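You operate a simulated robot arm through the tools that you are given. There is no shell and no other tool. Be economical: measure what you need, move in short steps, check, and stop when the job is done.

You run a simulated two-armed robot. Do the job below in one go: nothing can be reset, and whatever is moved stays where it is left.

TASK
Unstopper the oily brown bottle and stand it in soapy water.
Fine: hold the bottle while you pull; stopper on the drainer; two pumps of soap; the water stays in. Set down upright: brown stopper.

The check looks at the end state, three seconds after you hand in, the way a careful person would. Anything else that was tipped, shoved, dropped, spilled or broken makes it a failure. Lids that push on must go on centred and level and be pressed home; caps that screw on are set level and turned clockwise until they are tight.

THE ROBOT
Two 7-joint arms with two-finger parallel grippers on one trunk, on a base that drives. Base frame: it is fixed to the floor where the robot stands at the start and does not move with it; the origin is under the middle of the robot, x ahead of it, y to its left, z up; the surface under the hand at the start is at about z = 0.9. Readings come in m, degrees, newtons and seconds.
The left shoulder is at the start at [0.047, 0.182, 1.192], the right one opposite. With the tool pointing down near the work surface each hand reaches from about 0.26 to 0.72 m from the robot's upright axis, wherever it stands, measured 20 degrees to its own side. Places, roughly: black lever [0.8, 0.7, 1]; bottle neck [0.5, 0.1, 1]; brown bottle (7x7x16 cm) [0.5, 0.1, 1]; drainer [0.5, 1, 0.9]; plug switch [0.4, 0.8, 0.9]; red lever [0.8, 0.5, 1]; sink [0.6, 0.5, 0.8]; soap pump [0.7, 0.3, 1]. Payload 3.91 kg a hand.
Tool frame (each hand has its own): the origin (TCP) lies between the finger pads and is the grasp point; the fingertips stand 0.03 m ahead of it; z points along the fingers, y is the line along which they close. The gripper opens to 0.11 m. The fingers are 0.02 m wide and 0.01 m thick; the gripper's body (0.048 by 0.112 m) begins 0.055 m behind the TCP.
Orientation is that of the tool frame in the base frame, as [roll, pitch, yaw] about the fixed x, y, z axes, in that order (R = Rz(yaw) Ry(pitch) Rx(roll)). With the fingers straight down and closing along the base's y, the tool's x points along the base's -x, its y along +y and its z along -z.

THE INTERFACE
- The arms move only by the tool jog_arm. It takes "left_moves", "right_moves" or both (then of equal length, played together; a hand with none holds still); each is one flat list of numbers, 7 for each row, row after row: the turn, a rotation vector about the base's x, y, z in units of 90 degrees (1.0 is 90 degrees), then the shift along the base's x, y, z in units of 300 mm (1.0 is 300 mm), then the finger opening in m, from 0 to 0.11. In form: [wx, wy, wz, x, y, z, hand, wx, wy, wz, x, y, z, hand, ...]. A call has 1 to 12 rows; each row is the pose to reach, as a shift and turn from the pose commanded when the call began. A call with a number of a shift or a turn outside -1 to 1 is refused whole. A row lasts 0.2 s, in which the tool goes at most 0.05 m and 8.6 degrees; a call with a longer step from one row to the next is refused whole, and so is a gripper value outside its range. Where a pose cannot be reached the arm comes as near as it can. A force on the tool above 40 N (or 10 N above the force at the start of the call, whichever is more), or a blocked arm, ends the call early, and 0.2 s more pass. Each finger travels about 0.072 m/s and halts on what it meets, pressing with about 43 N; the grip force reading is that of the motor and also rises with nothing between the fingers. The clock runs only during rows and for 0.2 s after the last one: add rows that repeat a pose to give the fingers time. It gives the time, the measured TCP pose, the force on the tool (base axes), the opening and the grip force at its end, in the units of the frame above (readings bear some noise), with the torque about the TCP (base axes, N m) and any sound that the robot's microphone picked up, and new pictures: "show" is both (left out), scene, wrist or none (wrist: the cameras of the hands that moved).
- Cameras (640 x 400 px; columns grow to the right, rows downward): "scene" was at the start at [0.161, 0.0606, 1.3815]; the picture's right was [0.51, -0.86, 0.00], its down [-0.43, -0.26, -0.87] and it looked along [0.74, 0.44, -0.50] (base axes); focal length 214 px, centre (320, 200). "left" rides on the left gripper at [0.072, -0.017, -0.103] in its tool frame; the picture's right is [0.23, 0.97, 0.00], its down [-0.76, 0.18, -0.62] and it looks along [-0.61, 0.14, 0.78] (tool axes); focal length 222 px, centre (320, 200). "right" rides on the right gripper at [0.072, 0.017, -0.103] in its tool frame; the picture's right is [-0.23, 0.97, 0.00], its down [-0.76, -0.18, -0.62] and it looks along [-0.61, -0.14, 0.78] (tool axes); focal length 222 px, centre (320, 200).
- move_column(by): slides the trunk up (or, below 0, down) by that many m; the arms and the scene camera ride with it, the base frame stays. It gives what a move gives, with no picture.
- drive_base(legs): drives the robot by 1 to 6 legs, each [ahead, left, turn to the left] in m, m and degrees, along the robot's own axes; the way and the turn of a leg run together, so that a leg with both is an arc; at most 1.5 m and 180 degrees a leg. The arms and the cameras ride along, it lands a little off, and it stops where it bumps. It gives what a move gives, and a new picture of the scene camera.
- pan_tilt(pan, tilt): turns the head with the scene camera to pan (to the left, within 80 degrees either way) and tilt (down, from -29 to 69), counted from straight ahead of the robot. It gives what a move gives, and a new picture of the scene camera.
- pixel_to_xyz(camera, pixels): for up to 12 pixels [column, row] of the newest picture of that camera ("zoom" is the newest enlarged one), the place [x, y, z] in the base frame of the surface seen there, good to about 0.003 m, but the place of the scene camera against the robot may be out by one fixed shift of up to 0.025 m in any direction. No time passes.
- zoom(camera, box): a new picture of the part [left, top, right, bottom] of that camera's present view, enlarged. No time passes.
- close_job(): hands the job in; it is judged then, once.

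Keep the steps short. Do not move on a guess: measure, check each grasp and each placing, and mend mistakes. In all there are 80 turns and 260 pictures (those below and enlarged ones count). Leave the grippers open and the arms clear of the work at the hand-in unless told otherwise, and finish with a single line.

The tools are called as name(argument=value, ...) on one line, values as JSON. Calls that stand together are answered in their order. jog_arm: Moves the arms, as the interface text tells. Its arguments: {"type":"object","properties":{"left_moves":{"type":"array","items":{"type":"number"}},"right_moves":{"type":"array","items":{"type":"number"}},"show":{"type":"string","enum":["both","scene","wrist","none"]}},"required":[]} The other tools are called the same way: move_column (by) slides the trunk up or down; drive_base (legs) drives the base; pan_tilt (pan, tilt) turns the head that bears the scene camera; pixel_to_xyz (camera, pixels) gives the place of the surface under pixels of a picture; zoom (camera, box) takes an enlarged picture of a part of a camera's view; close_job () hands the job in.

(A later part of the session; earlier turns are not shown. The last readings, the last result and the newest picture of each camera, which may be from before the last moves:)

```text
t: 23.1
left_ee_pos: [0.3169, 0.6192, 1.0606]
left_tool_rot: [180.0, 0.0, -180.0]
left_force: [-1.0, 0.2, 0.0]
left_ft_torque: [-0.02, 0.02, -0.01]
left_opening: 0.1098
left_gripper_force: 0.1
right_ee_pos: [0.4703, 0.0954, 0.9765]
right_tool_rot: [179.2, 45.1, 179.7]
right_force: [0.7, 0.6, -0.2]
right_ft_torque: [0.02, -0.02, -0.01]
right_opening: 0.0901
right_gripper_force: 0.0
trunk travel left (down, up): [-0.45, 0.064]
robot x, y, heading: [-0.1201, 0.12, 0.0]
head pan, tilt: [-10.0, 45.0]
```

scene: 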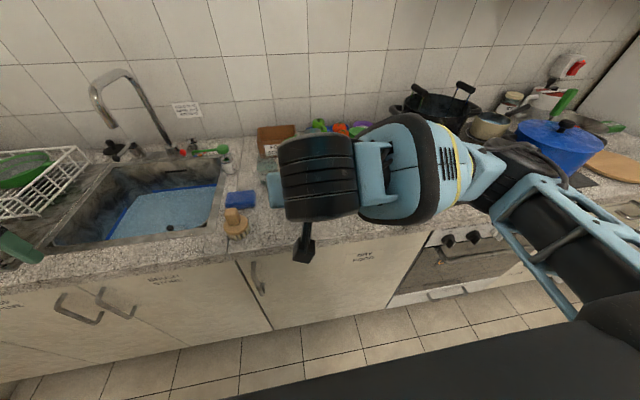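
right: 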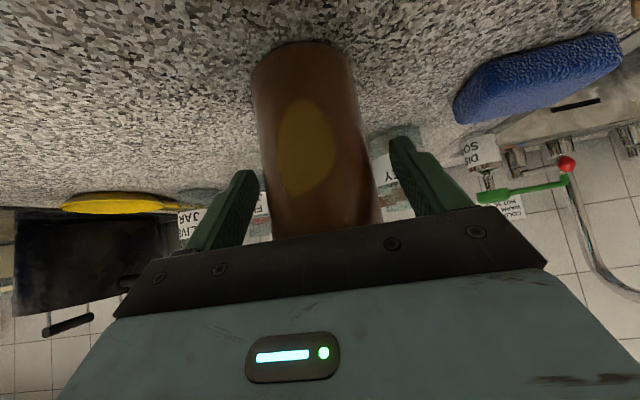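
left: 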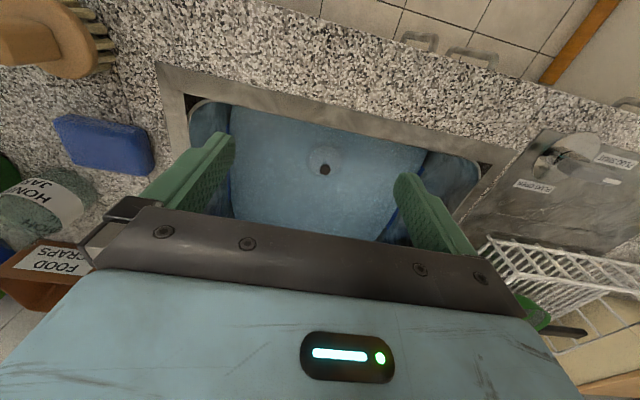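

No contact on the way in. I'll close the right hand on the bottle body.

jog_arm(right_moves=[0, 0, 0, 0, 0, 0, 0.06, 0, 0, 0, 0, 0, 0, 0.03, 0, 0, 0, 0, 0, 0, 0.03, 0, 0, 0, 0, 0, 0, 0.03], show="wrist")

```text
t: 24.1
left_ee_pos: [0.3167, 0.6195, 1.0598]
left_tool_rot: [-180.0, 0.0, -179.9]
left_force: [-0.1, 0.1, 0.2]
left_ft_torque: [0.01, 0.0, -0.02]
left_opening: 0.1103
left_gripper_force: 0.1
right_ee_pos: [0.4717, 0.095, 0.9755]
right_tool_rot: [179.1, 45.0, 179.6]
right_force: [0.6, 0.0, 0.3]
right_ft_torque: [-0.15, -0.09, 0.02]
right_opening: 0.0654
right_gripper_force: 42.9
trunk travel left (down, up): [-0.45, 0.064]
robot x, y, heading: [-0.121, 0.1209, -0.2]
head pan, tilt: [-10.0, 45.0]
```

right: 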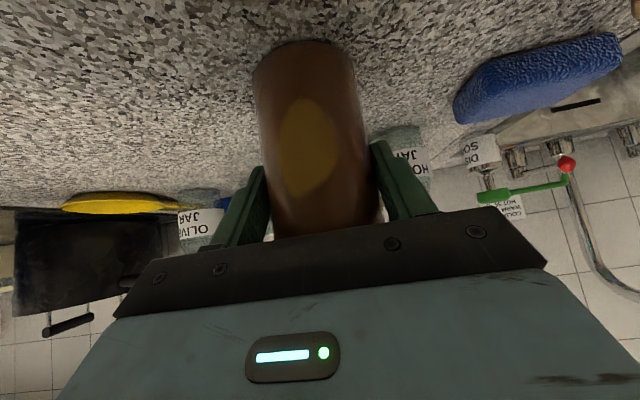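

Firmly gripped at 0.065 m opening and 43 N. Now I'll raise the left hand and bring it across toward the stopper.

jog_arm(left_moves=[0, 0, 0, 0, 0, 0.16, 0.11, 0, 0, 0, 0, 0, 0.32, 0.11, 0, 0, 0, 0, -0.08, 0.46, 0.11, 0, 0, 0, 0, -0.22, 0.55, 0.11, 0, 0, 0, 0.05, -0.37, 0.58, 0.11, 0, 0, 0, 0.1, -0.52, 0.58, 0.11, 0, 0, 0, 0.15, -0.67, 0.58, 0.11, 0, 0, 0, 0.2, -0.82, 0.58, 0.11, 0, 0, 0, 0.25, -0.96, 0.58, 0.11], show="none")

jog_arm(left_moves=[0, 0, 0, 0.04, -0.15, 0, 0.11, 0, 0, 0, 0.08, -0.3, 0, 0.11, 0, 0, 0, 0.12, -0.45, 0, 0.11, 0, 0, 0, 0.16, -0.59, 0, 0.11, 0, 0, 0, 0.16, -0.59, 0, 0.11], show="wrist")

```text
t: 26.1
left_ee_pos: [0.3919, 0.3314, 1.2334]
left_tool_rot: [-180.0, 0.1, -179.9]
left_force: [1.4, 0.5, 0.3]
left_ft_torque: [-0.02, 0.0, 0.0]
left_opening: 0.1099
left_gripper_force: 0.0
right_ee_pos: [0.4716, 0.0958, 0.9764]
right_tool_rot: [179.2, 45.1, 179.6]
right_force: [0.9, -0.3, 0.0]
right_ft_torque: [0.02, 0.11, -0.01]
right_opening: 0.0652
right_gripper_force: 43.0
trunk travel left (down, up): [-0.45, 0.064]
robot x, y, heading: [-0.1214, 0.1194, 0.3]
head pan, tilt: [-10.0, 45.0]
```

```text
t: 27.3
left_ee_pos: [0.361, 0.293, 1.2127]
left_tool_rot: [-180.0, 0.1, -179.9]
left_force: [0.0, 0.2, 0.9]
left_ft_torque: [0.06, -0.01, 0.0]
left_opening: 0.1099
left_gripper_force: 0.1
left hand out of reach, approached as far as the arm can: row 1, 2, 3, 4, 5
right_ee_pos: [0.4706, 0.0961, 0.9765]
right_tool_rot: [179.1, 45.1, 179.6]
right_force: [-1.1, -0.3, 0.7]
right_ft_torque: [-0.15, 0.03, 0.02]
right_opening: 0.0652
right_gripper_force: 42.6
trunk travel left (down, up): [-0.45, 0.064]
robot x, y, heading: [-0.1207, 0.1178, 0.0]
head pan, tilt: [-10.0, 45.0]
```

left: 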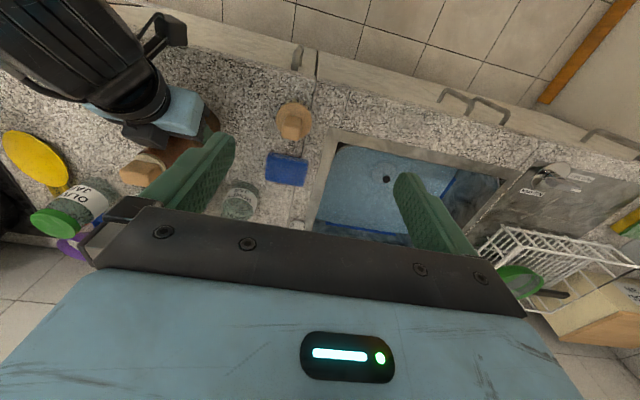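

The left hand couldn't reach there at that height. I'll try a lower, slightly less crossed pose.

jog_arm(left_moves=[0, 0, 0, -0.1, 0.3, -0.1, 0.11, 0, 0, 0, -0.05, 0.2, -0.18, 0.11, 0, 0, 0, 0, 0.15, -0.2, 0.11, 0, 0, 0, 0, 0.15, -0.2, 0.11], show="both")

```text
refused: row 1 steps farther than a row can; nothing moved
```

jog_arm(left_moves=[0, 0, 0, -0.05, 0.13, -0.05, 0.11, 0, 0, 0, -0.05, 0.2, -0.15, 0.11, 0, 0, 0, 0, 0.15, -0.2, 0.11, 0, 0, 0, 0, 0.15, -0.2, 0.11], show="both")

```text
t: 28.3
left_ee_pos: [0.3608, 0.3379, 1.1561]
left_tool_rot: [-179.9, -0.1, -179.9]
left_force: [0.3, 0.2, -1.1]
left_ft_torque: [-0.01, 0.02, -0.03]
left_opening: 0.1102
left_gripper_force: 0.0
right_ee_pos: [0.4704, 0.0957, 0.9758]
right_tool_rot: [179.2, 45.1, 179.7]
right_force: [0.1, 0.1, 1.0]
right_ft_torque: [-0.14, -0.04, 0.01]
right_opening: 0.0648
right_gripper_force: 43.1
trunk travel left (down, up): [-0.45, 0.064]
robot x, y, heading: [-0.1197, 0.1197, -0.2]
head pan, tilt: [-10.0, 45.0]
```

scene: 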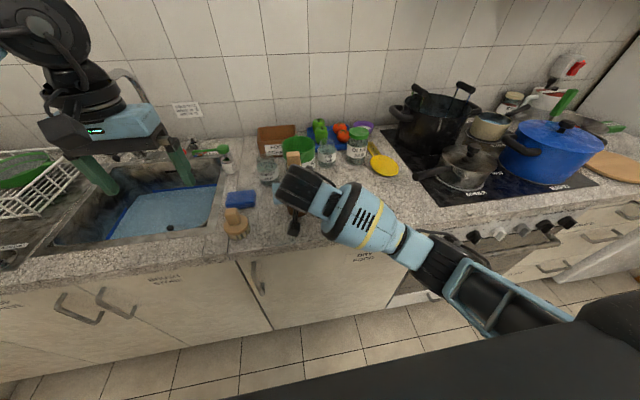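
left: 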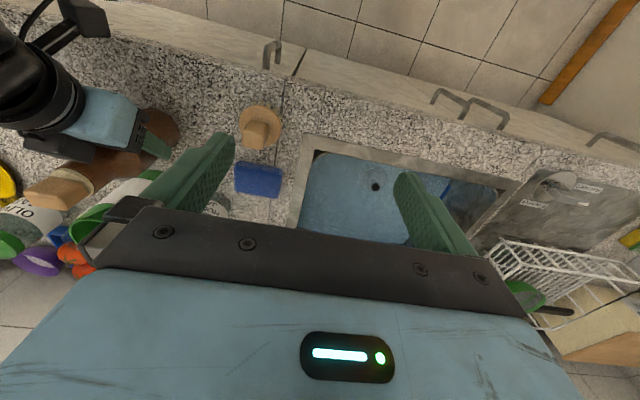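

It reached this time. I'll step toward the stopper at z≈1.16.

jog_arm(left_moves=[0, 0, 0, 0.075, -0.11, 0.02, 0.1, 0, 0, 0, 0.15, -0.22, 0.02, 0.09, 0, 0, 0, 0.225, -0.33, 0.02, 0.08, 0, 0, 0, 0.3, -0.44, 0.02, 0.08, 0, 0, 0, 0.3, -0.44, 0.02, 0.08], show="both")

```text
t: 29.5
left_ee_pos: [0.3878, 0.2964, 1.1625]
left_tool_rot: [-180.0, 0.1, -179.8]
left_force: [0.4, 0.5, 0.5]
left_ft_torque: [0.03, 0.0, 0.02]
left_opening: 0.0803
left_gripper_force: 0.1
left hand out of reach, approached as far as the arm can: row 2, 3, 4, 5
right_ee_pos: [0.4705, 0.0952, 0.9756]
right_tool_rot: [179.2, 45.0, 179.8]
right_force: [-0.8, 1.4, 2.5]
right_ft_torque: [-0.07, 0.12, -0.07]
right_opening: 0.0648
right_gripper_force: 43.2
trunk travel left (down, up): [-0.45, 0.064]
robot x, y, heading: [-0.1193, 0.1212, 0.1]
head pan, tilt: [-10.0, 45.0]
```

scene: 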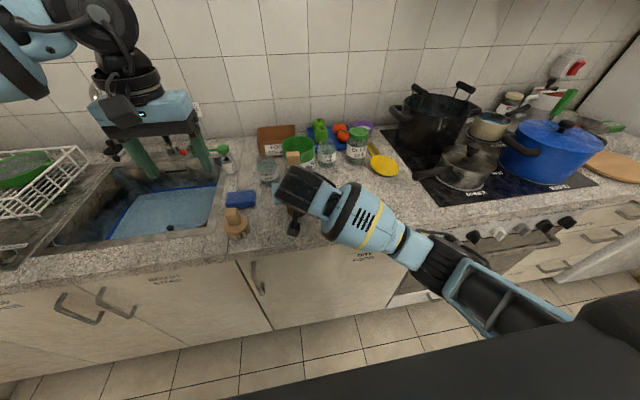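
left: 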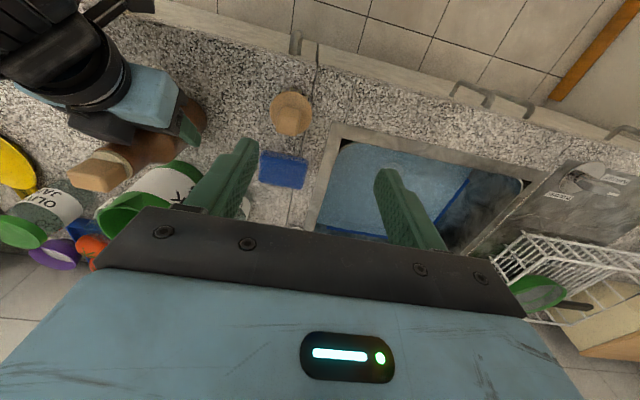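

The left arm is stuck at a local limit with this hand yaw. I'll turn the hand clockwise (−z) while moving toward the stopper, which follows the arm's natural swing.

jog_arm(left_moves=[0, 0, -0.09, 0, 0, 0, 0.08, 0, 0, -0.18, 0.03, -0.04, 0, 0.08, 0, 0, -0.27, 0.06, -0.12, 0, 0.08, 0, 0, -0.33, 0.1, -0.2, 0, 0.08, 0, 0, -0.33, 0.14, -0.28, 0, 0.08, 0, 0, -0.33, 0.14, -0.28, 0, 0.08], show="none")

```text
t: 30.9
left_ee_pos: [0.3824, 0.2853, 1.1593]
left_tool_rot: [-180.0, 0.0, 150.2]
left_force: [-0.6, 0.0, 0.2]
left_ft_torque: [-0.01, -0.02, 0.0]
left_opening: 0.0801
left_gripper_force: 0.2
left hand out of reach, approached as far as the arm can: row 2, 3, 4, 5, 6
right_ee_pos: [0.4712, 0.0953, 0.9766]
right_tool_rot: [179.2, 45.0, 179.6]
right_force: [-0.9, 1.2, 2.4]
right_ft_torque: [-0.12, 0.06, -0.05]
right_opening: 0.0649
right_gripper_force: 42.9
trunk travel left (down, up): [-0.45, 0.064]
robot x, y, heading: [-0.1155, 0.1218, -0.2]
head pan, tilt: [-10.0, 45.0]
```

Yaw isn't the limit, so it's probably the elbow posture. I'll retract the left hand, bring it inward close to the body, then extend.

jog_arm(left_moves=[0, 0, 0.09, -0.1, 0, 0.08, 0.08, 0, 0, 0.18, -0.2, 0, 0.16, 0.08, 0, 0, 0.27, -0.3, 0, 0.24, 0.08, 0, 0, 0.33, -0.42, 0, 0.3, 0.08, 0, 0, 0.33, -0.52, 0, 0.35, 0.08, 0, 0, 0.33, -0.52, -0.12, 0.35, 0.08, 0, 0, 0.33, -0.5, -0.24, 0.35, 0.08, 0, 0, 0.33, -0.45, -0.36, 0.35, 0.08, 0, 0, 0.33, -0.38, -0.46, 0.35, 0.08], show="scene")

```text
t: 32.9
left_ee_pos: [0.2249, 0.2394, 1.2644]
left_tool_rot: [-180.0, 0.2, -179.9]
left_force: [0.2, 0.0, -1.0]
left_ft_torque: [-0.04, -0.03, 0.03]
left_opening: 0.0799
left_gripper_force: 0.2
left hand out of reach, approached as far as the arm can: row 7, 8, 9
right_ee_pos: [0.4695, 0.0959, 0.9753]
right_tool_rot: [179.1, 45.0, 179.7]
right_force: [-0.9, 0.0, 1.7]
right_ft_torque: [-0.15, 0.04, -0.07]
right_opening: 0.0649
right_gripper_force: 43.2
trunk travel left (down, up): [-0.45, 0.064]
robot x, y, heading: [-0.1188, 0.1193, 0.2]
head pan, tilt: [-10.0, 45.0]
```

scene: 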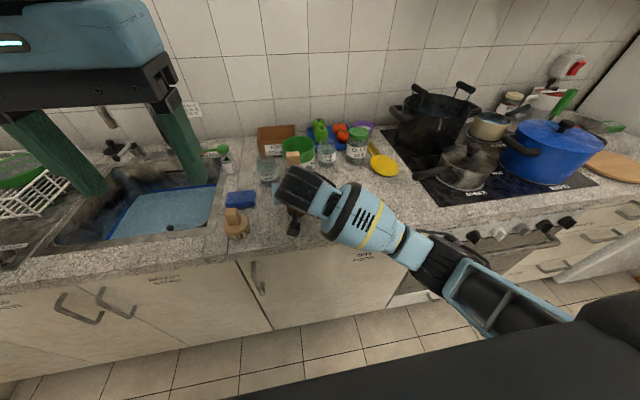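

The left arm hits an inward limit with tool-down poses. Instead I'll mirror the turn I used before: left hand pointing along −y (fingers horizontal, closing along x, camera on top), so its wrist stays on its own side. First I'll turn it in free space at [0.40, 0.36, 1.2].

jog_arm(left_moves=[-0.055, 0.055, 0.055, 0.048, 0.033, -0.0167, 0.08, -0.11, 0.11, 0.11, 0.097, 0.066, -0.0333, 0.08, -0.165, 0.165, 0.165, 0.145, 0.1, -0.05, 0.08, -0.22, 0.22, 0.22, 0.193, 0.133, -0.067, 0.08, -0.275, 0.275, 0.275, 0.242, 0.167, -0.083, 0.08, -0.33, 0.33, 0.33, 0.29, 0.2, -0.1, 0.08, -0.385, 0.385, 0.385, 0.338, 0.233, -0.117, 0.08, -0.44, 0.44, 0.44, 0.387, 0.267, -0.133, 0.08, -0.495, 0.495, 0.495, 0.435, 0.3, -0.15, 0.08, -0.55, 0.55, 0.55, 0.483, 0.333, -0.167, 0.08, -0.605, 0.605, 0.605, 0.532, 0.367, -0.183, 0.08, -0.66, 0.66, 0.66, 0.58, 0.4, -0.2, 0.08], show="both")

```text
t: 35.5
left_ee_pos: [0.3992, 0.359, 1.2026]
left_tool_rot: [-140.3, -76.3, -139.7]
left_force: [-0.8, 0.3, -0.2]
left_ft_torque: [-0.02, -0.02, 0.02]
left_opening: 0.0801
left_gripper_force: 0.0
right_ee_pos: [0.4693, 0.0947, 0.9758]
right_tool_rot: [179.1, 45.1, 179.5]
right_force: [-0.6, 0.0, 1.7]
right_ft_torque: [-0.09, 0.09, -0.05]
right_opening: 0.0652
right_gripper_force: 43.3
trunk travel left (down, up): [-0.45, 0.064]
robot x, y, heading: [-0.1219, 0.1224, -0.0]
head pan, tilt: [-10.0, 45.0]
```

scene: 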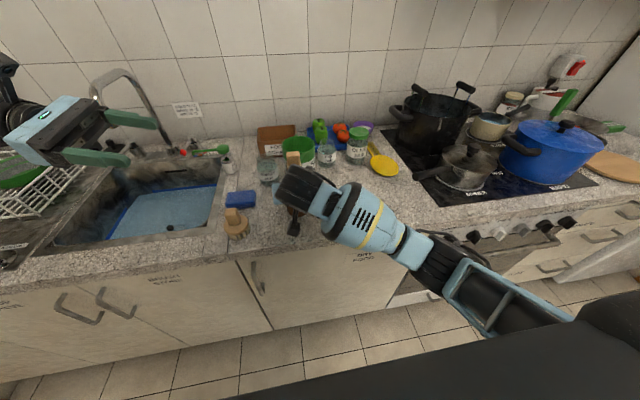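
left: 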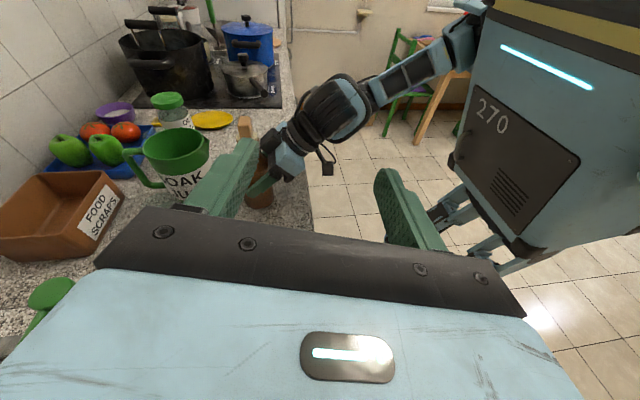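

jog_arm(left_moves=[-0.028, 0.028, 0.028, 0.066, -0.1, -0.069, 0.08, -0.055, 0.055, 0.055, 0.132, -0.2, -0.138, 0.08, -0.083, 0.083, 0.083, 0.198, -0.3, -0.207, 0.08, -0.11, 0.11, 0.11, 0.263, -0.397, -0.275, 0.08, -0.11, 0.11, 0.11, 0.263, -0.397, -0.275, 0.08], show="both")

```text
t: 36.7
left_ee_pos: [0.4769, 0.2399, 1.121]
left_tool_rot: [76.8, -89.9, 13.3]
left_force: [-0.3, -0.2, 1.0]
left_ft_torque: [0.01, -0.01, 0.0]
left_opening: 0.08
left_gripper_force: 0.1
right_ee_pos: [0.4707, 0.0943, 0.9763]
right_tool_rot: [179.2, 45.1, 179.6]
right_force: [1.3, 1.2, 0.7]
right_ft_torque: [-0.04, -0.06, -0.02]
right_opening: 0.0651
right_gripper_force: 43.5
trunk travel left (down, up): [-0.45, 0.064]
robot x, y, heading: [-0.122, 0.1186, 0.4]
head pan, tilt: [-10.0, 45.0]
```

scene: 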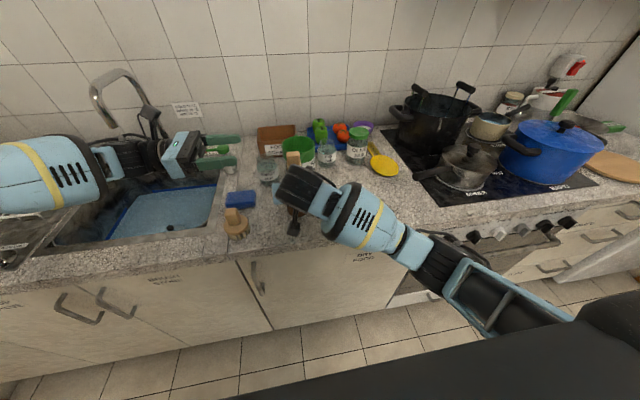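
left: 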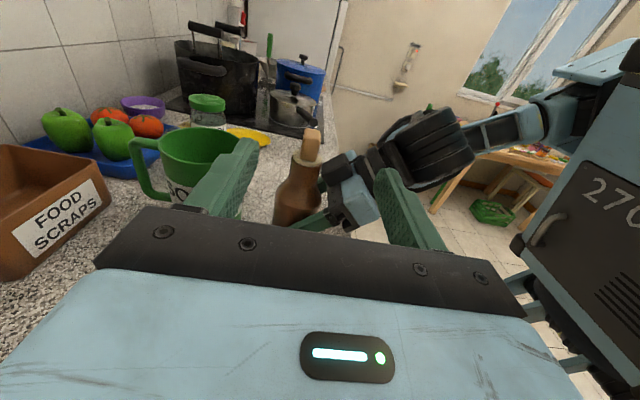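

Reached cleanly. The stopper is between the fingers at (311,145). I'll measure it.

zoom(camera="left", box=[240, 110, 400, 230])

pixel_to_xyz(camera="left", pixels=[[311, 132], [311, 150], [304, 145], [318, 145], [305, 158], [302, 175], [305, 164], [345, 165], [350, 200], [380, 150]])

```text
3.33 times, centred on (320, 170) of left
```

zoom: 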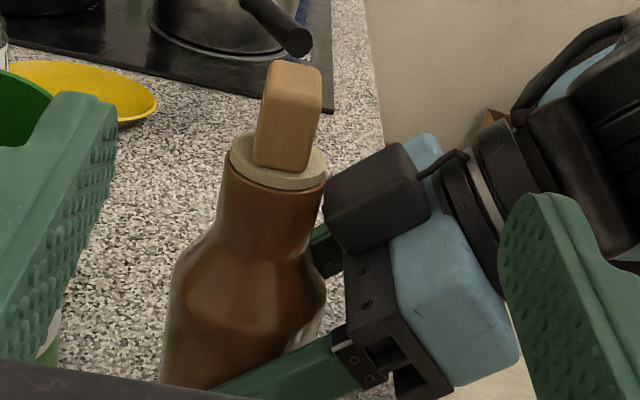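

```text
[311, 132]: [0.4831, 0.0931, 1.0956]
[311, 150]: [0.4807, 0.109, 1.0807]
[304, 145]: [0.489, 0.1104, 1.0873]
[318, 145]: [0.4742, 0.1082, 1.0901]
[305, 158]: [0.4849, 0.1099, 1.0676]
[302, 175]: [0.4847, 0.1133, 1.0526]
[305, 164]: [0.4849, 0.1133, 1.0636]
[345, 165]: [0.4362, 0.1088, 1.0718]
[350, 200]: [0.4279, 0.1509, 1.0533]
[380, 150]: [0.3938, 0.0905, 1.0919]
```

The stopper is about 1.8 cm thick in x (0.473–0.490), so a narrow opening will do. A dark box on the right hand lies near the path; I'll measure its edges.

pixel_to_xyz(camera="zoom", pixels=[[330, 200], [335, 230], [370, 165], [400, 150], [420, 180], [425, 210], [380, 240], [350, 300], [420, 300], [440, 140], [400, 200], [345, 180]])

```text
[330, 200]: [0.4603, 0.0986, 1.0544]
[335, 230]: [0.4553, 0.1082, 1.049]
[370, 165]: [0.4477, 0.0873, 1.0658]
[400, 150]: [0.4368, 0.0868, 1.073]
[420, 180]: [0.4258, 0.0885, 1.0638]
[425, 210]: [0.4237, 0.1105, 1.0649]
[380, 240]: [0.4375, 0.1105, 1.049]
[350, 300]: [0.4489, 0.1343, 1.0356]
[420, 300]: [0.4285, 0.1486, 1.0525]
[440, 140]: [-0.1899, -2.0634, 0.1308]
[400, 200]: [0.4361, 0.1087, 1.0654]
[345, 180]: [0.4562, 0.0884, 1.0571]
```

The box tops out near z 1.07, so gripping at z≈1.09 with a 0.042 opening clears it. I'll advance the left hand to [0.4815, 0.102, 1.09].

jog_arm(left_moves=[0, 0, 0, 0.012, 0, -0.1, 0.06, 0, 0, 0, 0.012, 0, -0.1, 0.042, 0, 0, 0, 0.012, -0.12, -0.1, 0.042, 0, 0, 0, 0.012, -0.24, -0.1, 0.042, 0, 0, 0, 0.012, -0.36, -0.1, 0.042, 0, 0, 0, 0.012, -0.46, -0.1, 0.042, 0, 0, 0, 0.012, -0.46, -0.1, 0.042], show="both")

zoom(camera="left", box=[200, 110, 440, 260])

```text
t: 38.3
left_ee_pos: [0.4396, 0.1462, 1.1082]
left_tool_rot: [101.2, -89.9, -11.2]
left_force: [-0.6, -0.2, -0.9]
left_ft_torque: [0.0, 0.0, 0.02]
left_opening: 0.042
left_gripper_force: 0.1
left hand out of reach, approached as far as the arm can: row 3, 4, 5, 6, 7
right_ee_pos: [0.471, 0.0949, 0.9754]
right_tool_rot: [179.1, 45.1, 179.5]
right_force: [-0.1, 0.0, 1.3]
right_ft_torque: [-0.12, -0.03, -0.01]
right_opening: 0.065
right_gripper_force: 42.3
trunk travel left (down, up): [-0.45, 0.064]
robot x, y, heading: [-0.1217, 0.1207, 0.3]
head pan, tilt: [-10.0, 45.0]
```

scene: 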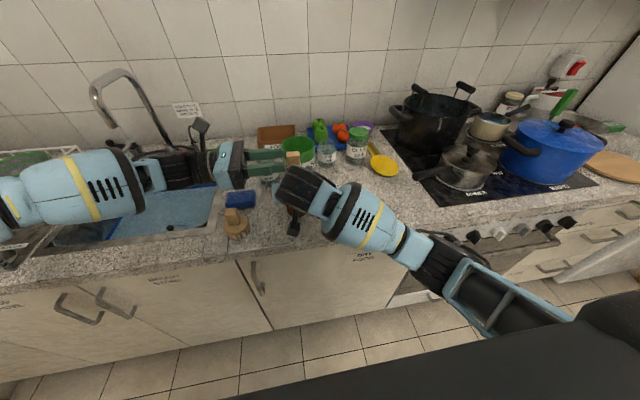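
left: 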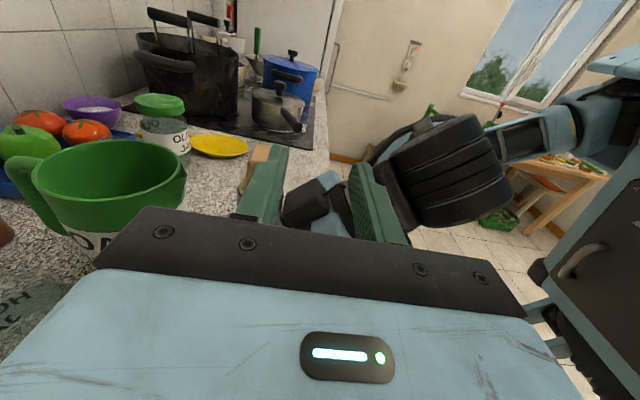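

```text
2.67 times, centred on (320, 185) of left
```

zoom: 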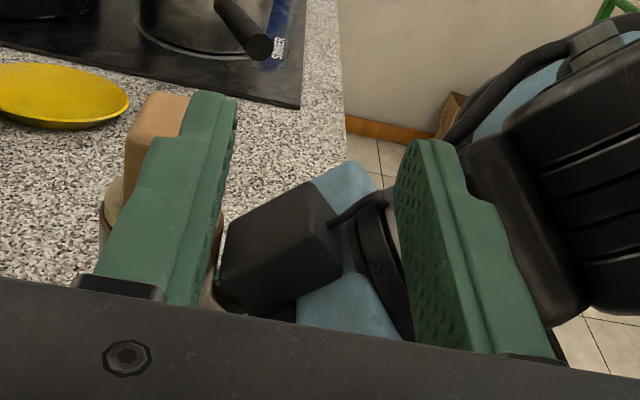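

The left arm can't get that far inward, so I'll bring the bottle to it. I'll back the left hand off, then lift the bottle 5 cm and shift it 10 cm left with the right hand.

jog_arm(left_moves=[0, 0, 0, 0, 0.15, 0.05, 0.042, 0, 0, 0, 0, 0.3, 0.15, 0.042, 0, 0, 0, 0.05, 0.45, 0.25, 0.042, 0, 0, 0, 0.05, 0.55, 0.3, 0.042], show="none")

jog_arm(right_moves=[0, 0, 0, 0, 0, 0.05, 0.03, 0, 0, 0, 0, 0, 0.1, 0.03, 0, 0, 0, 0, 0, 0.17, 0.03, 0, 0, 0, 0, 0, 0.17, 0.03], show="both")

```text
refused: row 2 steps farther than a row can; nothing moved
```

```text
t: 39.2
left_ee_pos: [0.4423, 0.1445, 1.118]
left_tool_rot: [-16.2, -89.1, 106.3]
left_force: [0.8, -0.2, 1.1]
left_ft_torque: [-0.01, 0.0, -0.01]
left_opening: 0.042
left_gripper_force: 0.1
right_ee_pos: [0.469, 0.0907, 1.0157]
right_tool_rot: [-179.8, 44.0, -179.9]
right_force: [0.3, -0.6, -2.9]
right_ft_torque: [0.01, 0.02, 0.02]
right_opening: 0.0652
right_gripper_force: 42.6
trunk travel left (down, up): [-0.45, 0.064]
robot x, y, heading: [-0.1248, 0.1219, -0.1]
head pan, tilt: [-10.0, 45.0]
stopped in row 4 (right hand): the force on the tool passed its limit at 44 N (the readings are from after the stop); the commanded pose is now the measured one
```

scene: 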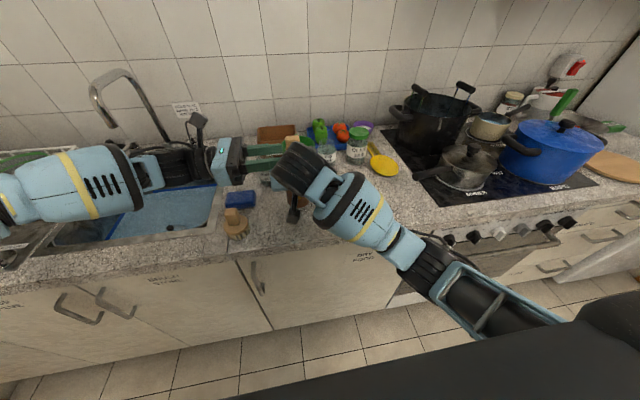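
right: 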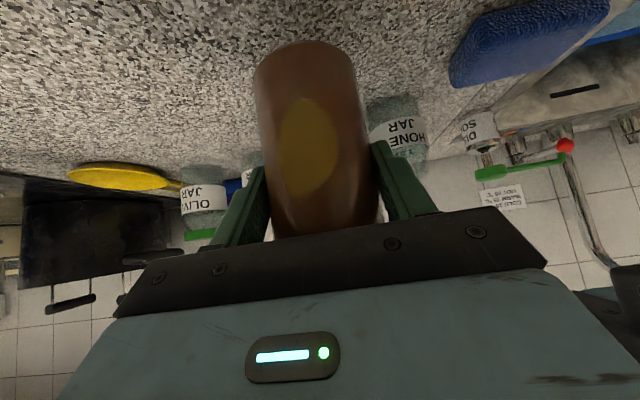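

The left retreat was refused, and the rising right hand nudged the left one. The bottle is still gripped. I'll back the left hand away now in legal steps.

jog_arm(left_moves=[0, 0, 0, 0, 0.1, 0.05, 0.042, 0, 0, 0, 0, 0.22, 0.1, 0.042, 0, 0, 0, 0, 0.34, 0.15, 0.042, 0, 0, 0, 0.03, 0.46, 0.2, 0.042, 0, 0, 0, 0.06, 0.58, 0.25, 0.042, 0, 0, 0, 0.06, 0.58, 0.25, 0.042], show="both")

```text
t: 40.6
left_ee_pos: [0.4605, 0.3202, 1.195]
left_tool_rot: [-15.5, -89.1, 105.6]
left_force: [0.0, 0.7, -0.5]
left_ft_torque: [0.0, -0.04, 0.0]
left_opening: 0.0419
left_gripper_force: 0.0
right_ee_pos: [0.4689, 0.0915, 1.0161]
right_tool_rot: [-179.8, 44.1, -179.9]
right_force: [0.4, -0.1, -2.1]
right_ft_torque: [0.02, 0.02, -0.01]
right_opening: 0.0652
right_gripper_force: 43.3
trunk travel left (down, up): [-0.45, 0.064]
robot x, y, heading: [-0.1205, 0.1196, 0.1]
head pan, tilt: [-10.0, 45.0]
```

scene: 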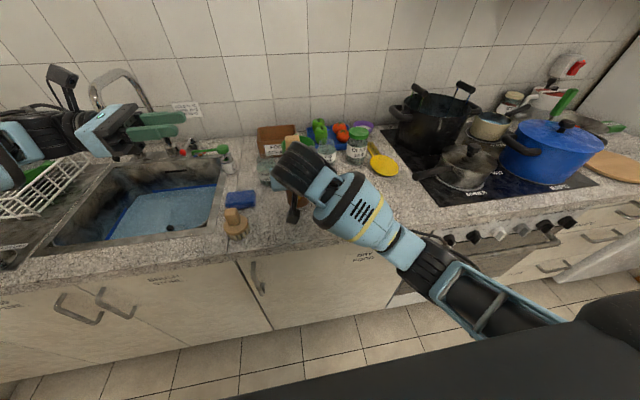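
left: 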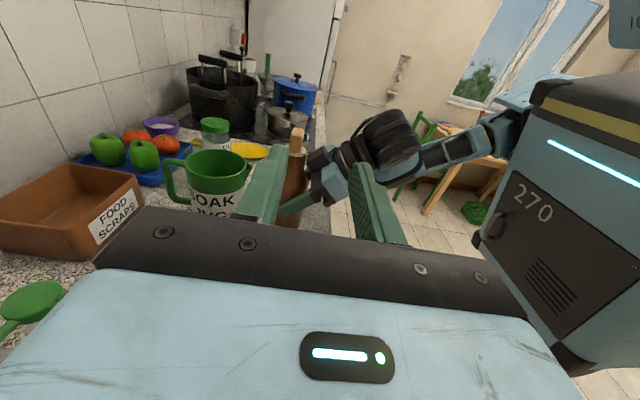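

The bottle is in the air, still upright and gripped. I'll shift it 10 cm to the left, correct the 1° pitch, and go up 1 cm.

jog_arm(right_moves=[0, -0.011, 0, 0, 0.08, 0.033, 0.03, 0, -0.011, 0, 0, 0.16, 0.033, 0.03, 0, -0.011, 0, 0, 0.24, 0.033, 0.03, 0, -0.011, 0, 0, 0.333, 0.033, 0.03, 0, -0.011, 0, 0, 0.333, 0.033, 0.03], show="both")

zoom(camera="left", box=[200, 100, 420, 240])

```text
t: 41.8
left_ee_pos: [0.46, 0.32, 1.1932]
left_tool_rot: [-16.3, -89.1, 106.4]
left_force: [-0.6, -0.3, 0.4]
left_ft_torque: [-0.02, -0.01, -0.02]
left_opening: 0.0419
left_gripper_force: 0.3
right_ee_pos: [0.4696, 0.1914, 1.0253]
right_tool_rot: [-179.9, 45.1, -180.0]
right_force: [0.3, 0.5, -2.5]
right_ft_torque: [0.02, 0.02, 0.01]
right_opening: 0.065
right_gripper_force: 43.4
trunk travel left (down, up): [-0.45, 0.064]
robot x, y, heading: [-0.1244, 0.1197, 0.3]
head pan, tilt: [-10.0, 45.0]
```

scene: 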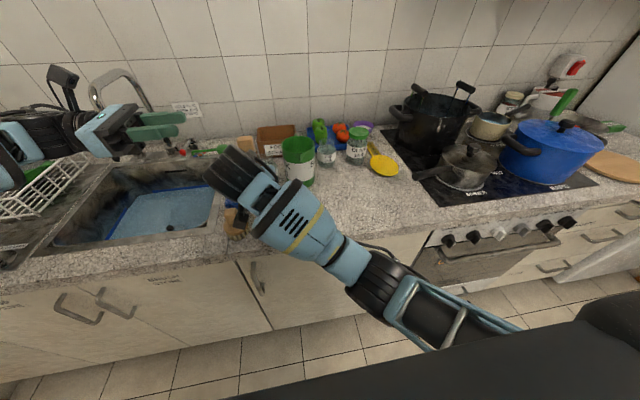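
right: 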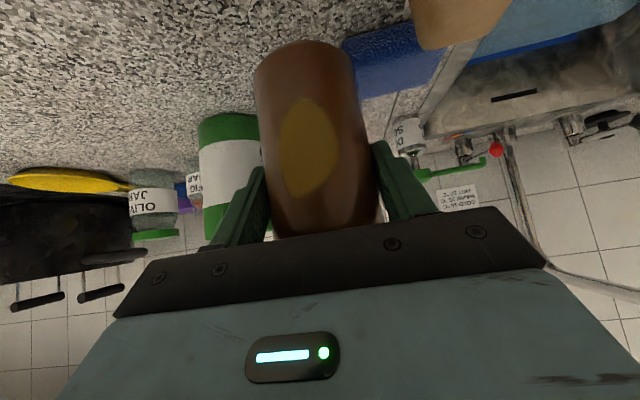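

```text
2.86 times, centred on (310, 170) of left
```

zoom: 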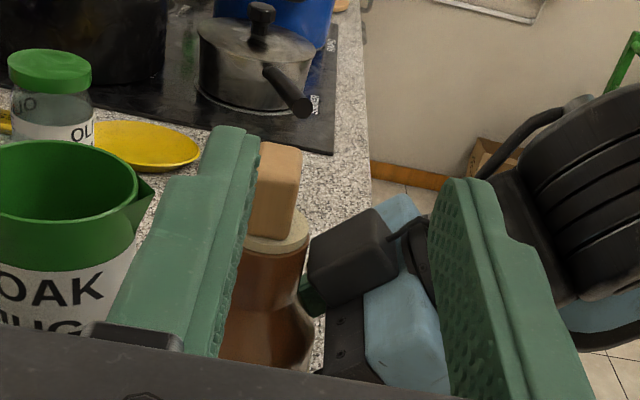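

pixel_to_xyz(camera="zoom", pixels=[[275, 160], [262, 190], [290, 190], [275, 215], [275, 240], [380, 215], [350, 230]])

jog_arm(left_moves=[0, 0, 0, 0.07, 0, -0.09, 0.042, 0, 0, 0, 0.07, 0, -0.173, 0.042, 0, 0, 0, 0.07, -0.1, -0.173, 0.042, 0, 0, 0, 0.07, -0.1, -0.173, 0.042], show="wrist")

zoom(camera="left", box=[200, 100, 420, 240])

```text
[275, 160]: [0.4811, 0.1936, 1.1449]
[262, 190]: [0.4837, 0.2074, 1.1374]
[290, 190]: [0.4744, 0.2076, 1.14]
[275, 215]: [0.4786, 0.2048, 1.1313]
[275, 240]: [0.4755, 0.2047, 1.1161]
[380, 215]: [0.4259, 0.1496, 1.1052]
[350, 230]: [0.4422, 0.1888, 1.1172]
```

```text
t: 42.8
left_ee_pos: [0.4821, 0.2908, 1.1408]
left_tool_rot: [-16.5, -89.2, 106.6]
left_force: [1.0, -0.2, -0.5]
left_ft_torque: [0.0, -0.01, -0.02]
left_opening: 0.0417
left_gripper_force: 0.1
right_ee_pos: [0.4683, 0.1925, 1.0259]
right_tool_rot: [-179.7, 44.9, -179.9]
right_force: [0.3, 0.1, -1.9]
right_ft_torque: [0.02, -0.01, -0.04]
right_opening: 0.0648
right_gripper_force: 42.9
trunk travel left (down, up): [-0.45, 0.064]
robot x, y, heading: [-0.1223, 0.1212, 0.1]
head pan, tilt: [-10.0, 45.0]
```

left: 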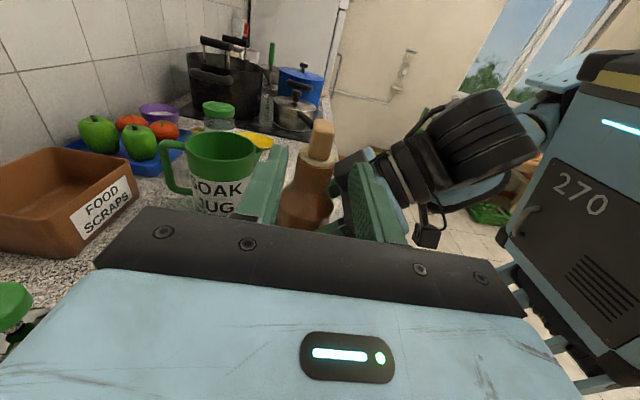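

```text
2.86 times, centred on (310, 170) of left
```

zoom: 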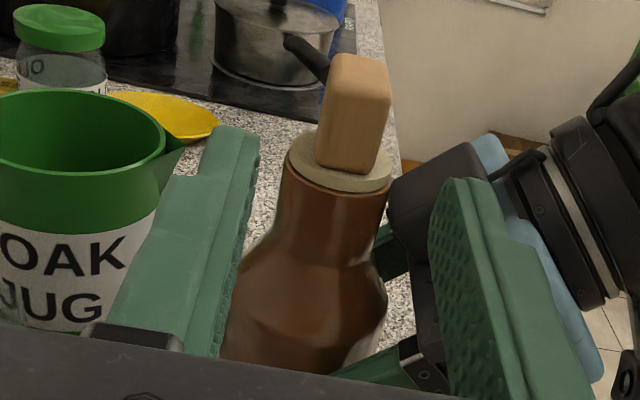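

The stopper centre is at [0.480, 0.193] with its top at about 1.147. I'll advance the remaining 9 cm.

jog_arm(left_moves=[0, 0, 0, -0.006, -0.1, 0, 0.042, 0, 0, 0, -0.006, -0.2, 0, 0.042, 0, 0, 0, -0.006, -0.305, 0, 0.042, 0, 0, 0, -0.006, -0.305, 0, 0.042], show="wrist")

zoom(camera="left", box=[200, 100, 420, 240])

```text
t: 43.8
left_ee_pos: [0.4809, 0.1981, 1.1408]
left_tool_rot: [-16.5, -89.1, 106.5]
left_force: [0.0, 0.1, 0.5]
left_ft_torque: [0.0, 0.0, -0.01]
left_opening: 0.0417
left_gripper_force: 0.1
right_ee_pos: [0.468, 0.1928, 1.0257]
right_tool_rot: [-179.8, 45.0, -180.0]
right_force: [-0.3, 0.3, -2.7]
right_ft_torque: [-0.05, 0.01, -0.03]
right_opening: 0.0648
right_gripper_force: 43.0
trunk travel left (down, up): [-0.45, 0.064]
robot x, y, heading: [-0.1208, 0.12, 0.2]
head pan, tilt: [-10.0, 45.0]
```

left: 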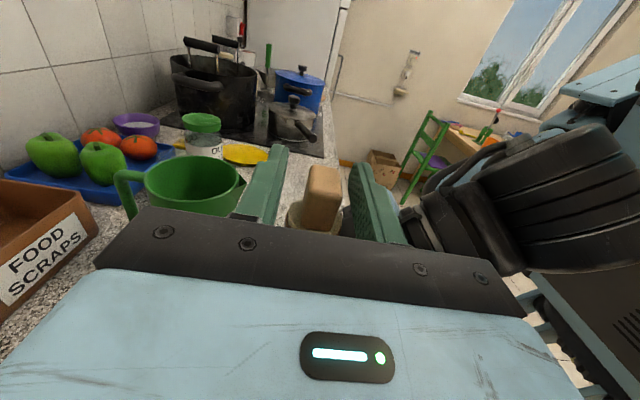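

```text
2.86 times, centred on (310, 170) of left
```

zoom: 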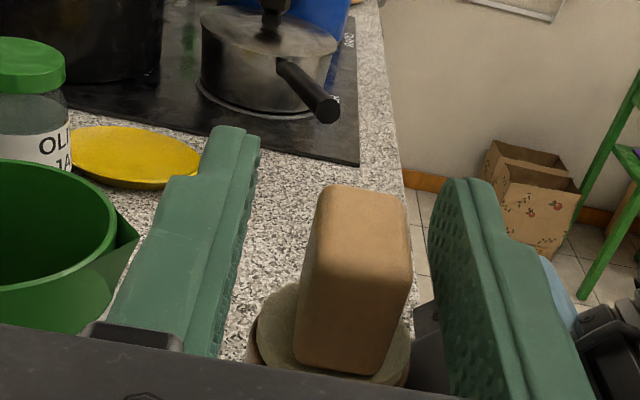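

The stopper is between the pads. Closing the left fingers.

jog_arm(left_moves=[0, 0, 0, -0.004, 0, -0.01, 0.03, 0, 0, 0, -0.004, 0, -0.01, 0.0, 0, 0, 0, -0.004, 0, -0.01, 0.0, 0, 0, 0, -0.004, 0, -0.01, 0.0], show="wrist")

```text
t: 44.8
left_ee_pos: [0.4787, 0.1967, 1.1384]
left_tool_rot: [-16.2, -89.2, 106.2]
left_force: [-0.2, 0.3, 1.2]
left_ft_torque: [0.01, 0.06, -0.02]
left_opening: 0.0186
left_gripper_force: 43.2
right_ee_pos: [0.4689, 0.1914, 1.026]
right_tool_rot: [-179.8, 45.0, -179.9]
right_force: [-0.4, 0.0, -3.0]
right_ft_torque: [-0.01, 0.05, 0.01]
right_opening: 0.065
right_gripper_force: 43.2
trunk travel left (down, up): [-0.45, 0.064]
robot x, y, heading: [-0.1201, 0.1188, 0.2]
head pan, tilt: [-10.0, 45.0]
```

left: 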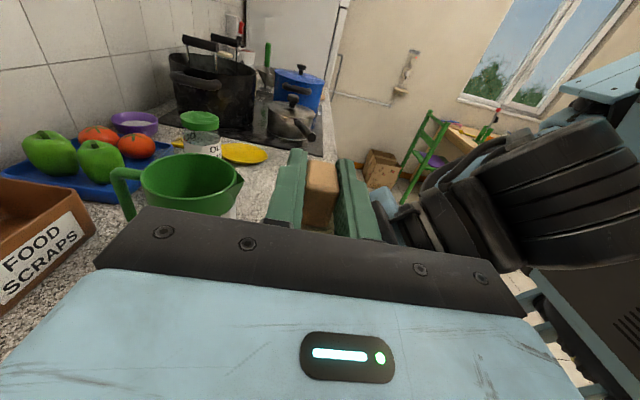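

Stopper gripped at 18.6 mm and 43 N. Pulling straight up slowly while the right hand holds the bottle.

jog_arm(left_moves=[0, 0, 0, 0, 0, 0.02, 0, 0, 0, 0, 0, 0, 0.04, 0, 0, 0, 0, 0, 0, 0.06, 0, 0, 0, 0, 0, 0, 0.08, 0, 0, 0, 0, 0, 0, 0.11, 0, 0, 0, 0, 0, 0, 0.14, 0, 0, 0, 0, 0, 0, 0.17, 0, 0, 0, 0, 0, 0, 0.2, 0], show="wrist")

zoom(camera="left", box=[200, 100, 420, 240])

```text
t: 46.6
left_ee_pos: [0.4776, 0.1978, 1.1976]
left_tool_rot: [-15.4, -89.2, 105.6]
left_force: [-0.3, -0.6, -0.1]
left_ft_torque: [0.03, 0.0, 0.03]
left_opening: 0.0191
left_gripper_force: 42.6
right_ee_pos: [0.4697, 0.1927, 1.0254]
right_tool_rot: [-179.8, 45.0, -180.0]
right_force: [-0.2, 0.1, -3.0]
right_ft_torque: [0.03, 0.02, 0.01]
right_opening: 0.0651
right_gripper_force: 43.0
trunk travel left (down, up): [-0.45, 0.064]
robot x, y, heading: [-0.1234, 0.1217, 0.3]
head pan, tilt: [-10.0, 45.0]
```

left: 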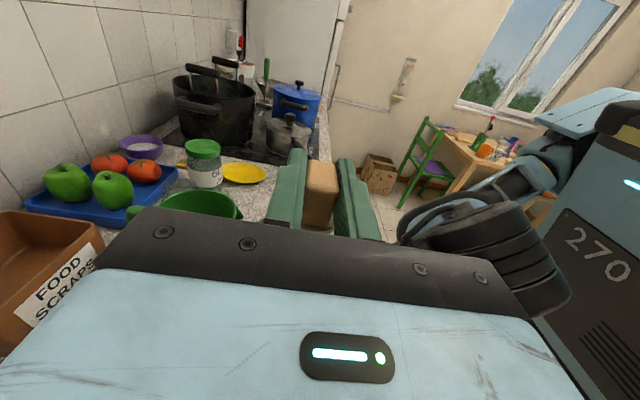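

```text
2.86 times, centred on (310, 170) of left
```

zoom: 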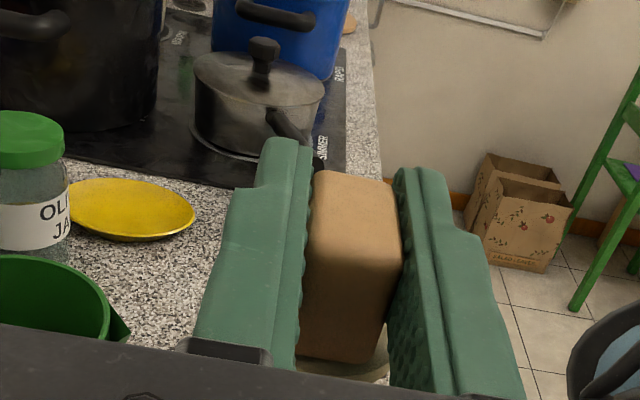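

The stopper is out: no load on the left hand and the bottle still held. I'll lift both hands 8 cm for clearance and look at the stopper's underside.

jog_arm(left_moves=[0, 0, 0, 0, 0.05, 0.07, 0, 0, 0, 0, 0, 0.1, 0.14, 0, 0, 0, 0, 0, 0.15, 0.2, 0, 0, 0, 0, 0, 0.2, 0.2, 0], right_moves=[0, 0, 0, 0, 0, 0.07, 0.03, 0, 0, 0, 0, 0, 0.14, 0.03, 0, 0, 0, 0, 0, 0.22, 0.03, 0, 0, 0, 0, 0, 0.22, 0.03], show="none")

pan_tilt(pan=25, tilt=25)

zoom(camera="scene", box=[220, 100, 460, 250])

```text
t: 47.6
left_ee_pos: [0.4774, 0.2611, 1.2581]
left_tool_rot: [-15.5, -89.2, 105.5]
left_force: [-0.6, 0.5, 0.2]
left_ft_torque: [0.02, 0.0, -0.02]
left_opening: 0.0186
left_gripper_force: 42.6
right_ee_pos: [0.4705, 0.1866, 1.0882]
right_tool_rot: [-178.8, 44.9, -179.9]
right_force: [0.1, 0.5, -1.8]
right_ft_torque: [-0.05, 0.03, 0.0]
right_opening: 0.065
right_gripper_force: 43.2
trunk travel left (down, up): [-0.45, 0.064]
robot x, y, heading: [-0.124, 0.1188, 0.0]
head pan, tilt: [-10.0, 45.0]
```

```text
t: 48.6
left_ee_pos: [0.477, 0.2593, 1.2565]
left_tool_rot: [-15.9, -89.1, 106.1]
left_force: [0.2, 0.3, -0.3]
left_ft_torque: [-0.02, 0.02, -0.01]
left_opening: 0.0188
left_gripper_force: 43.4
right_ee_pos: [0.4721, 0.1853, 1.0905]
right_tool_rot: [-179.3, 45.1, 179.9]
right_force: [-1.2, -0.3, -2.8]
right_ft_torque: [-0.02, 0.04, 0.04]
right_opening: 0.0652
right_gripper_force: 42.6
trunk travel left (down, up): [-0.45, 0.064]
robot x, y, heading: [-0.1219, 0.1182, -0.0]
head pan, tilt: [25.0, 25.0]
```

scene: 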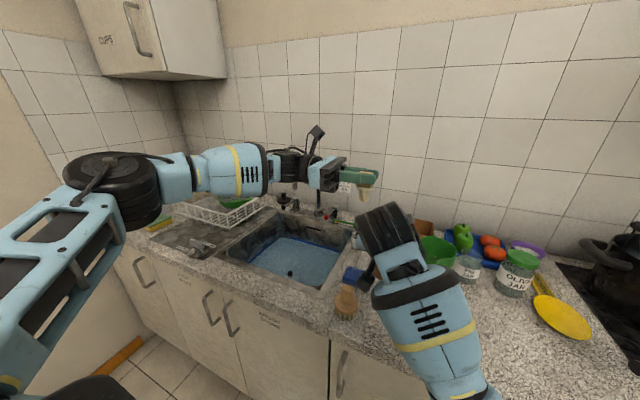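

```text
2.67 times, centred on (340, 175) of scene
```

zoom: 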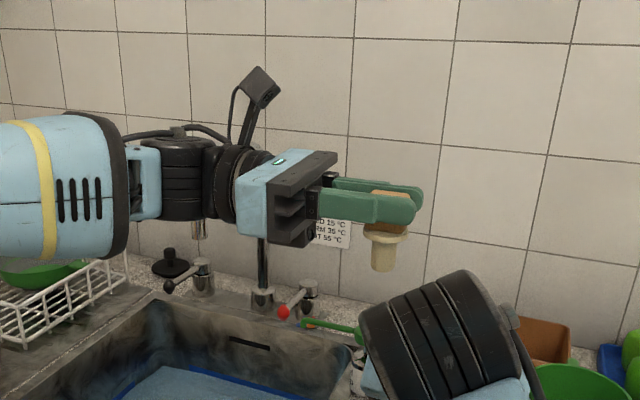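

The stopper has a collar and a stem about 2 cm long. I'll measure how far its bottom lies below the grip, and the drainer surface.

pixel_to_xyz(camera="zoom", pixels=[[382, 268], [382, 255], [385, 236], [390, 193], [365, 210], [237, 265], [210, 210], [180, 200], [240, 195], [252, 200]])

pixel_to_xyz(camera="scene", pixels=[[170, 232], [190, 225], [165, 240], [215, 245], [155, 238], [200, 240], [180, 245], [160, 222]])

zoom(camera="scene", box=[120, 180, 320, 300])

```text
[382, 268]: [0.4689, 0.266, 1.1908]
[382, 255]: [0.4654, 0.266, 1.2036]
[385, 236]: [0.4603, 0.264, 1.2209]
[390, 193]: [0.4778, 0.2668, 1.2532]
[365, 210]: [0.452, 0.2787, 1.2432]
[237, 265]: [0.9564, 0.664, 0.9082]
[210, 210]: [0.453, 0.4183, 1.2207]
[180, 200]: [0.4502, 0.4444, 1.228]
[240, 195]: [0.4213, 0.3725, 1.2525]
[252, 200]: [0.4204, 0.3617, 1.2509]
```

```text
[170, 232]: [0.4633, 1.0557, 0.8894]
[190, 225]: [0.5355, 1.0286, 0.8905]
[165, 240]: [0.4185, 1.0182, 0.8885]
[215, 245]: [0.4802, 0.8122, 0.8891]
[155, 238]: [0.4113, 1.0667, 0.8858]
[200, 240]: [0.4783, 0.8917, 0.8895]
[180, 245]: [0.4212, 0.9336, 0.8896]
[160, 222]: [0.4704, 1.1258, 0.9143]
```

```text
3.20 times, centred on (220, 240) of scene
```

zoom: 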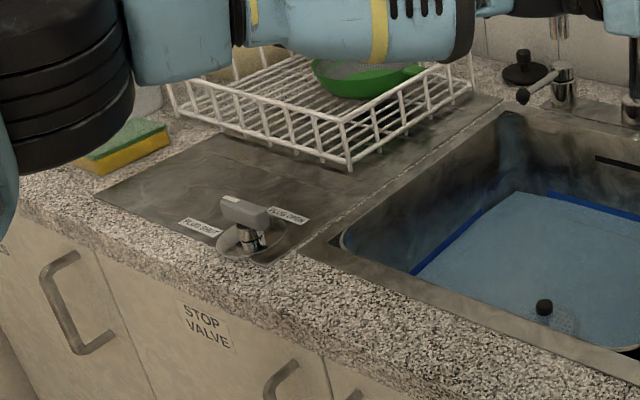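

The stopper's bottom is 0.055 below the grip and the drainer surface is z≈0.902. Before driving left about 0.6 m, I'll check the clearance of the left elbow, wall and cupboard.

pixel_to_xyz(camera="scene", pixels=[[115, 190], [70, 230], [30, 300], [10, 150], [40, 180], [150, 120], [125, 355], [130, 300], [60, 360], [100, 60]])

pan_tilt(pan=75, tilt=30)

```text
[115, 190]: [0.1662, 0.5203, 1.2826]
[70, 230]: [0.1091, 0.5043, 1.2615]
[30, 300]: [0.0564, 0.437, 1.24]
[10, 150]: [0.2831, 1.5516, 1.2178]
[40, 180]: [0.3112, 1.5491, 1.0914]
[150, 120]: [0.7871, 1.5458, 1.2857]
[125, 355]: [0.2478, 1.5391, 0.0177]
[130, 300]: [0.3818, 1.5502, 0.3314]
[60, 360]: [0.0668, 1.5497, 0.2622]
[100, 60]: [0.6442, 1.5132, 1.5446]
```

```text
t: 49.8
left_ee_pos: [0.4776, 0.2596, 1.2577]
left_tool_rot: [-16.4, -89.2, 106.6]
left_force: [-0.1, 0.4, 0.2]
left_ft_torque: [-0.01, 0.0, -0.03]
left_opening: 0.0188
left_gripper_force: 43.1
right_ee_pos: [0.4717, 0.1853, 1.0907]
right_tool_rot: [-179.2, 45.0, 179.9]
right_force: [0.0, -0.4, -1.8]
right_ft_torque: [0.04, 0.04, 0.01]
right_opening: 0.065
right_gripper_force: 43.0
trunk travel left (down, up): [-0.45, 0.064]
robot x, y, heading: [-0.1212, 0.1212, 0.1]
head pan, tilt: [75.0, 30.0]
```

scene: 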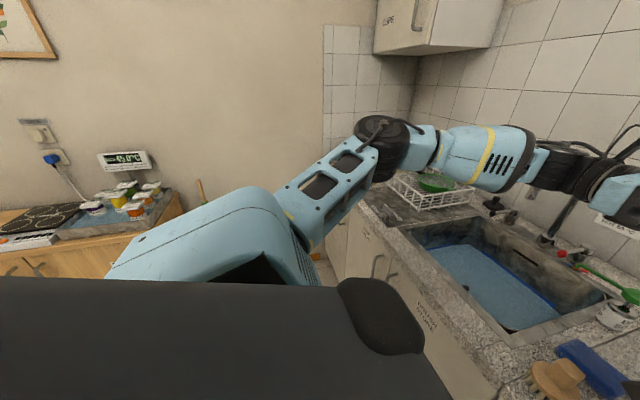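

pixel_to_xyz(camera="scene", pixels=[[175, 215], [115, 250], [60, 225], [200, 190], [320, 258], [20, 262]])

drive_base(legs=[[0, 0.3, 0]])

```text
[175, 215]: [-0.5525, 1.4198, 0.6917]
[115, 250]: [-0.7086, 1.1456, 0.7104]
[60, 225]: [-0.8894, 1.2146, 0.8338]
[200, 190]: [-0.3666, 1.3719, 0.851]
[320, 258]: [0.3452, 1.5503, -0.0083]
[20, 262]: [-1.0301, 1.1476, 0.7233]
```

```text
t: 53.0
left_ee_pos: [0.4787, 0.5574, 1.2582]
left_tool_rot: [-16.6, -89.1, 106.7]
left_force: [0.8, -1.4, 0.7]
left_ft_torque: [-0.02, 0.01, 0.01]
left_opening: 0.0188
left_gripper_force: 43.1
right_ee_pos: [0.4722, 0.4827, 1.0883]
right_tool_rot: [-179.1, 45.0, 179.8]
right_force: [-0.2, -0.4, -3.1]
right_ft_torque: [-0.01, 0.01, 0.03]
right_opening: 0.0648
right_gripper_force: 42.7
trunk travel left (down, up): [-0.45, 0.064]
robot x, y, heading: [-0.1181, 0.4167, 0.1]
head pan, tilt: [75.0, 30.0]
```

scene: 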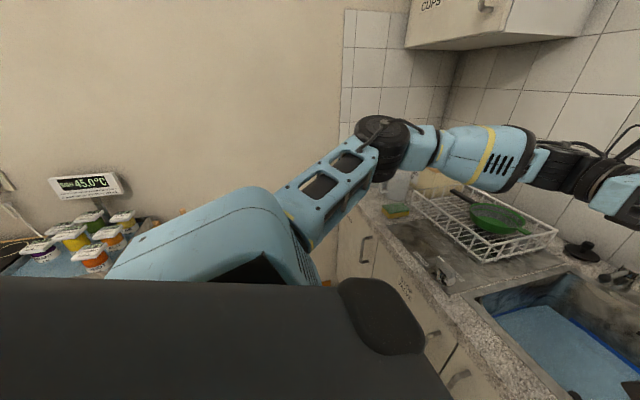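

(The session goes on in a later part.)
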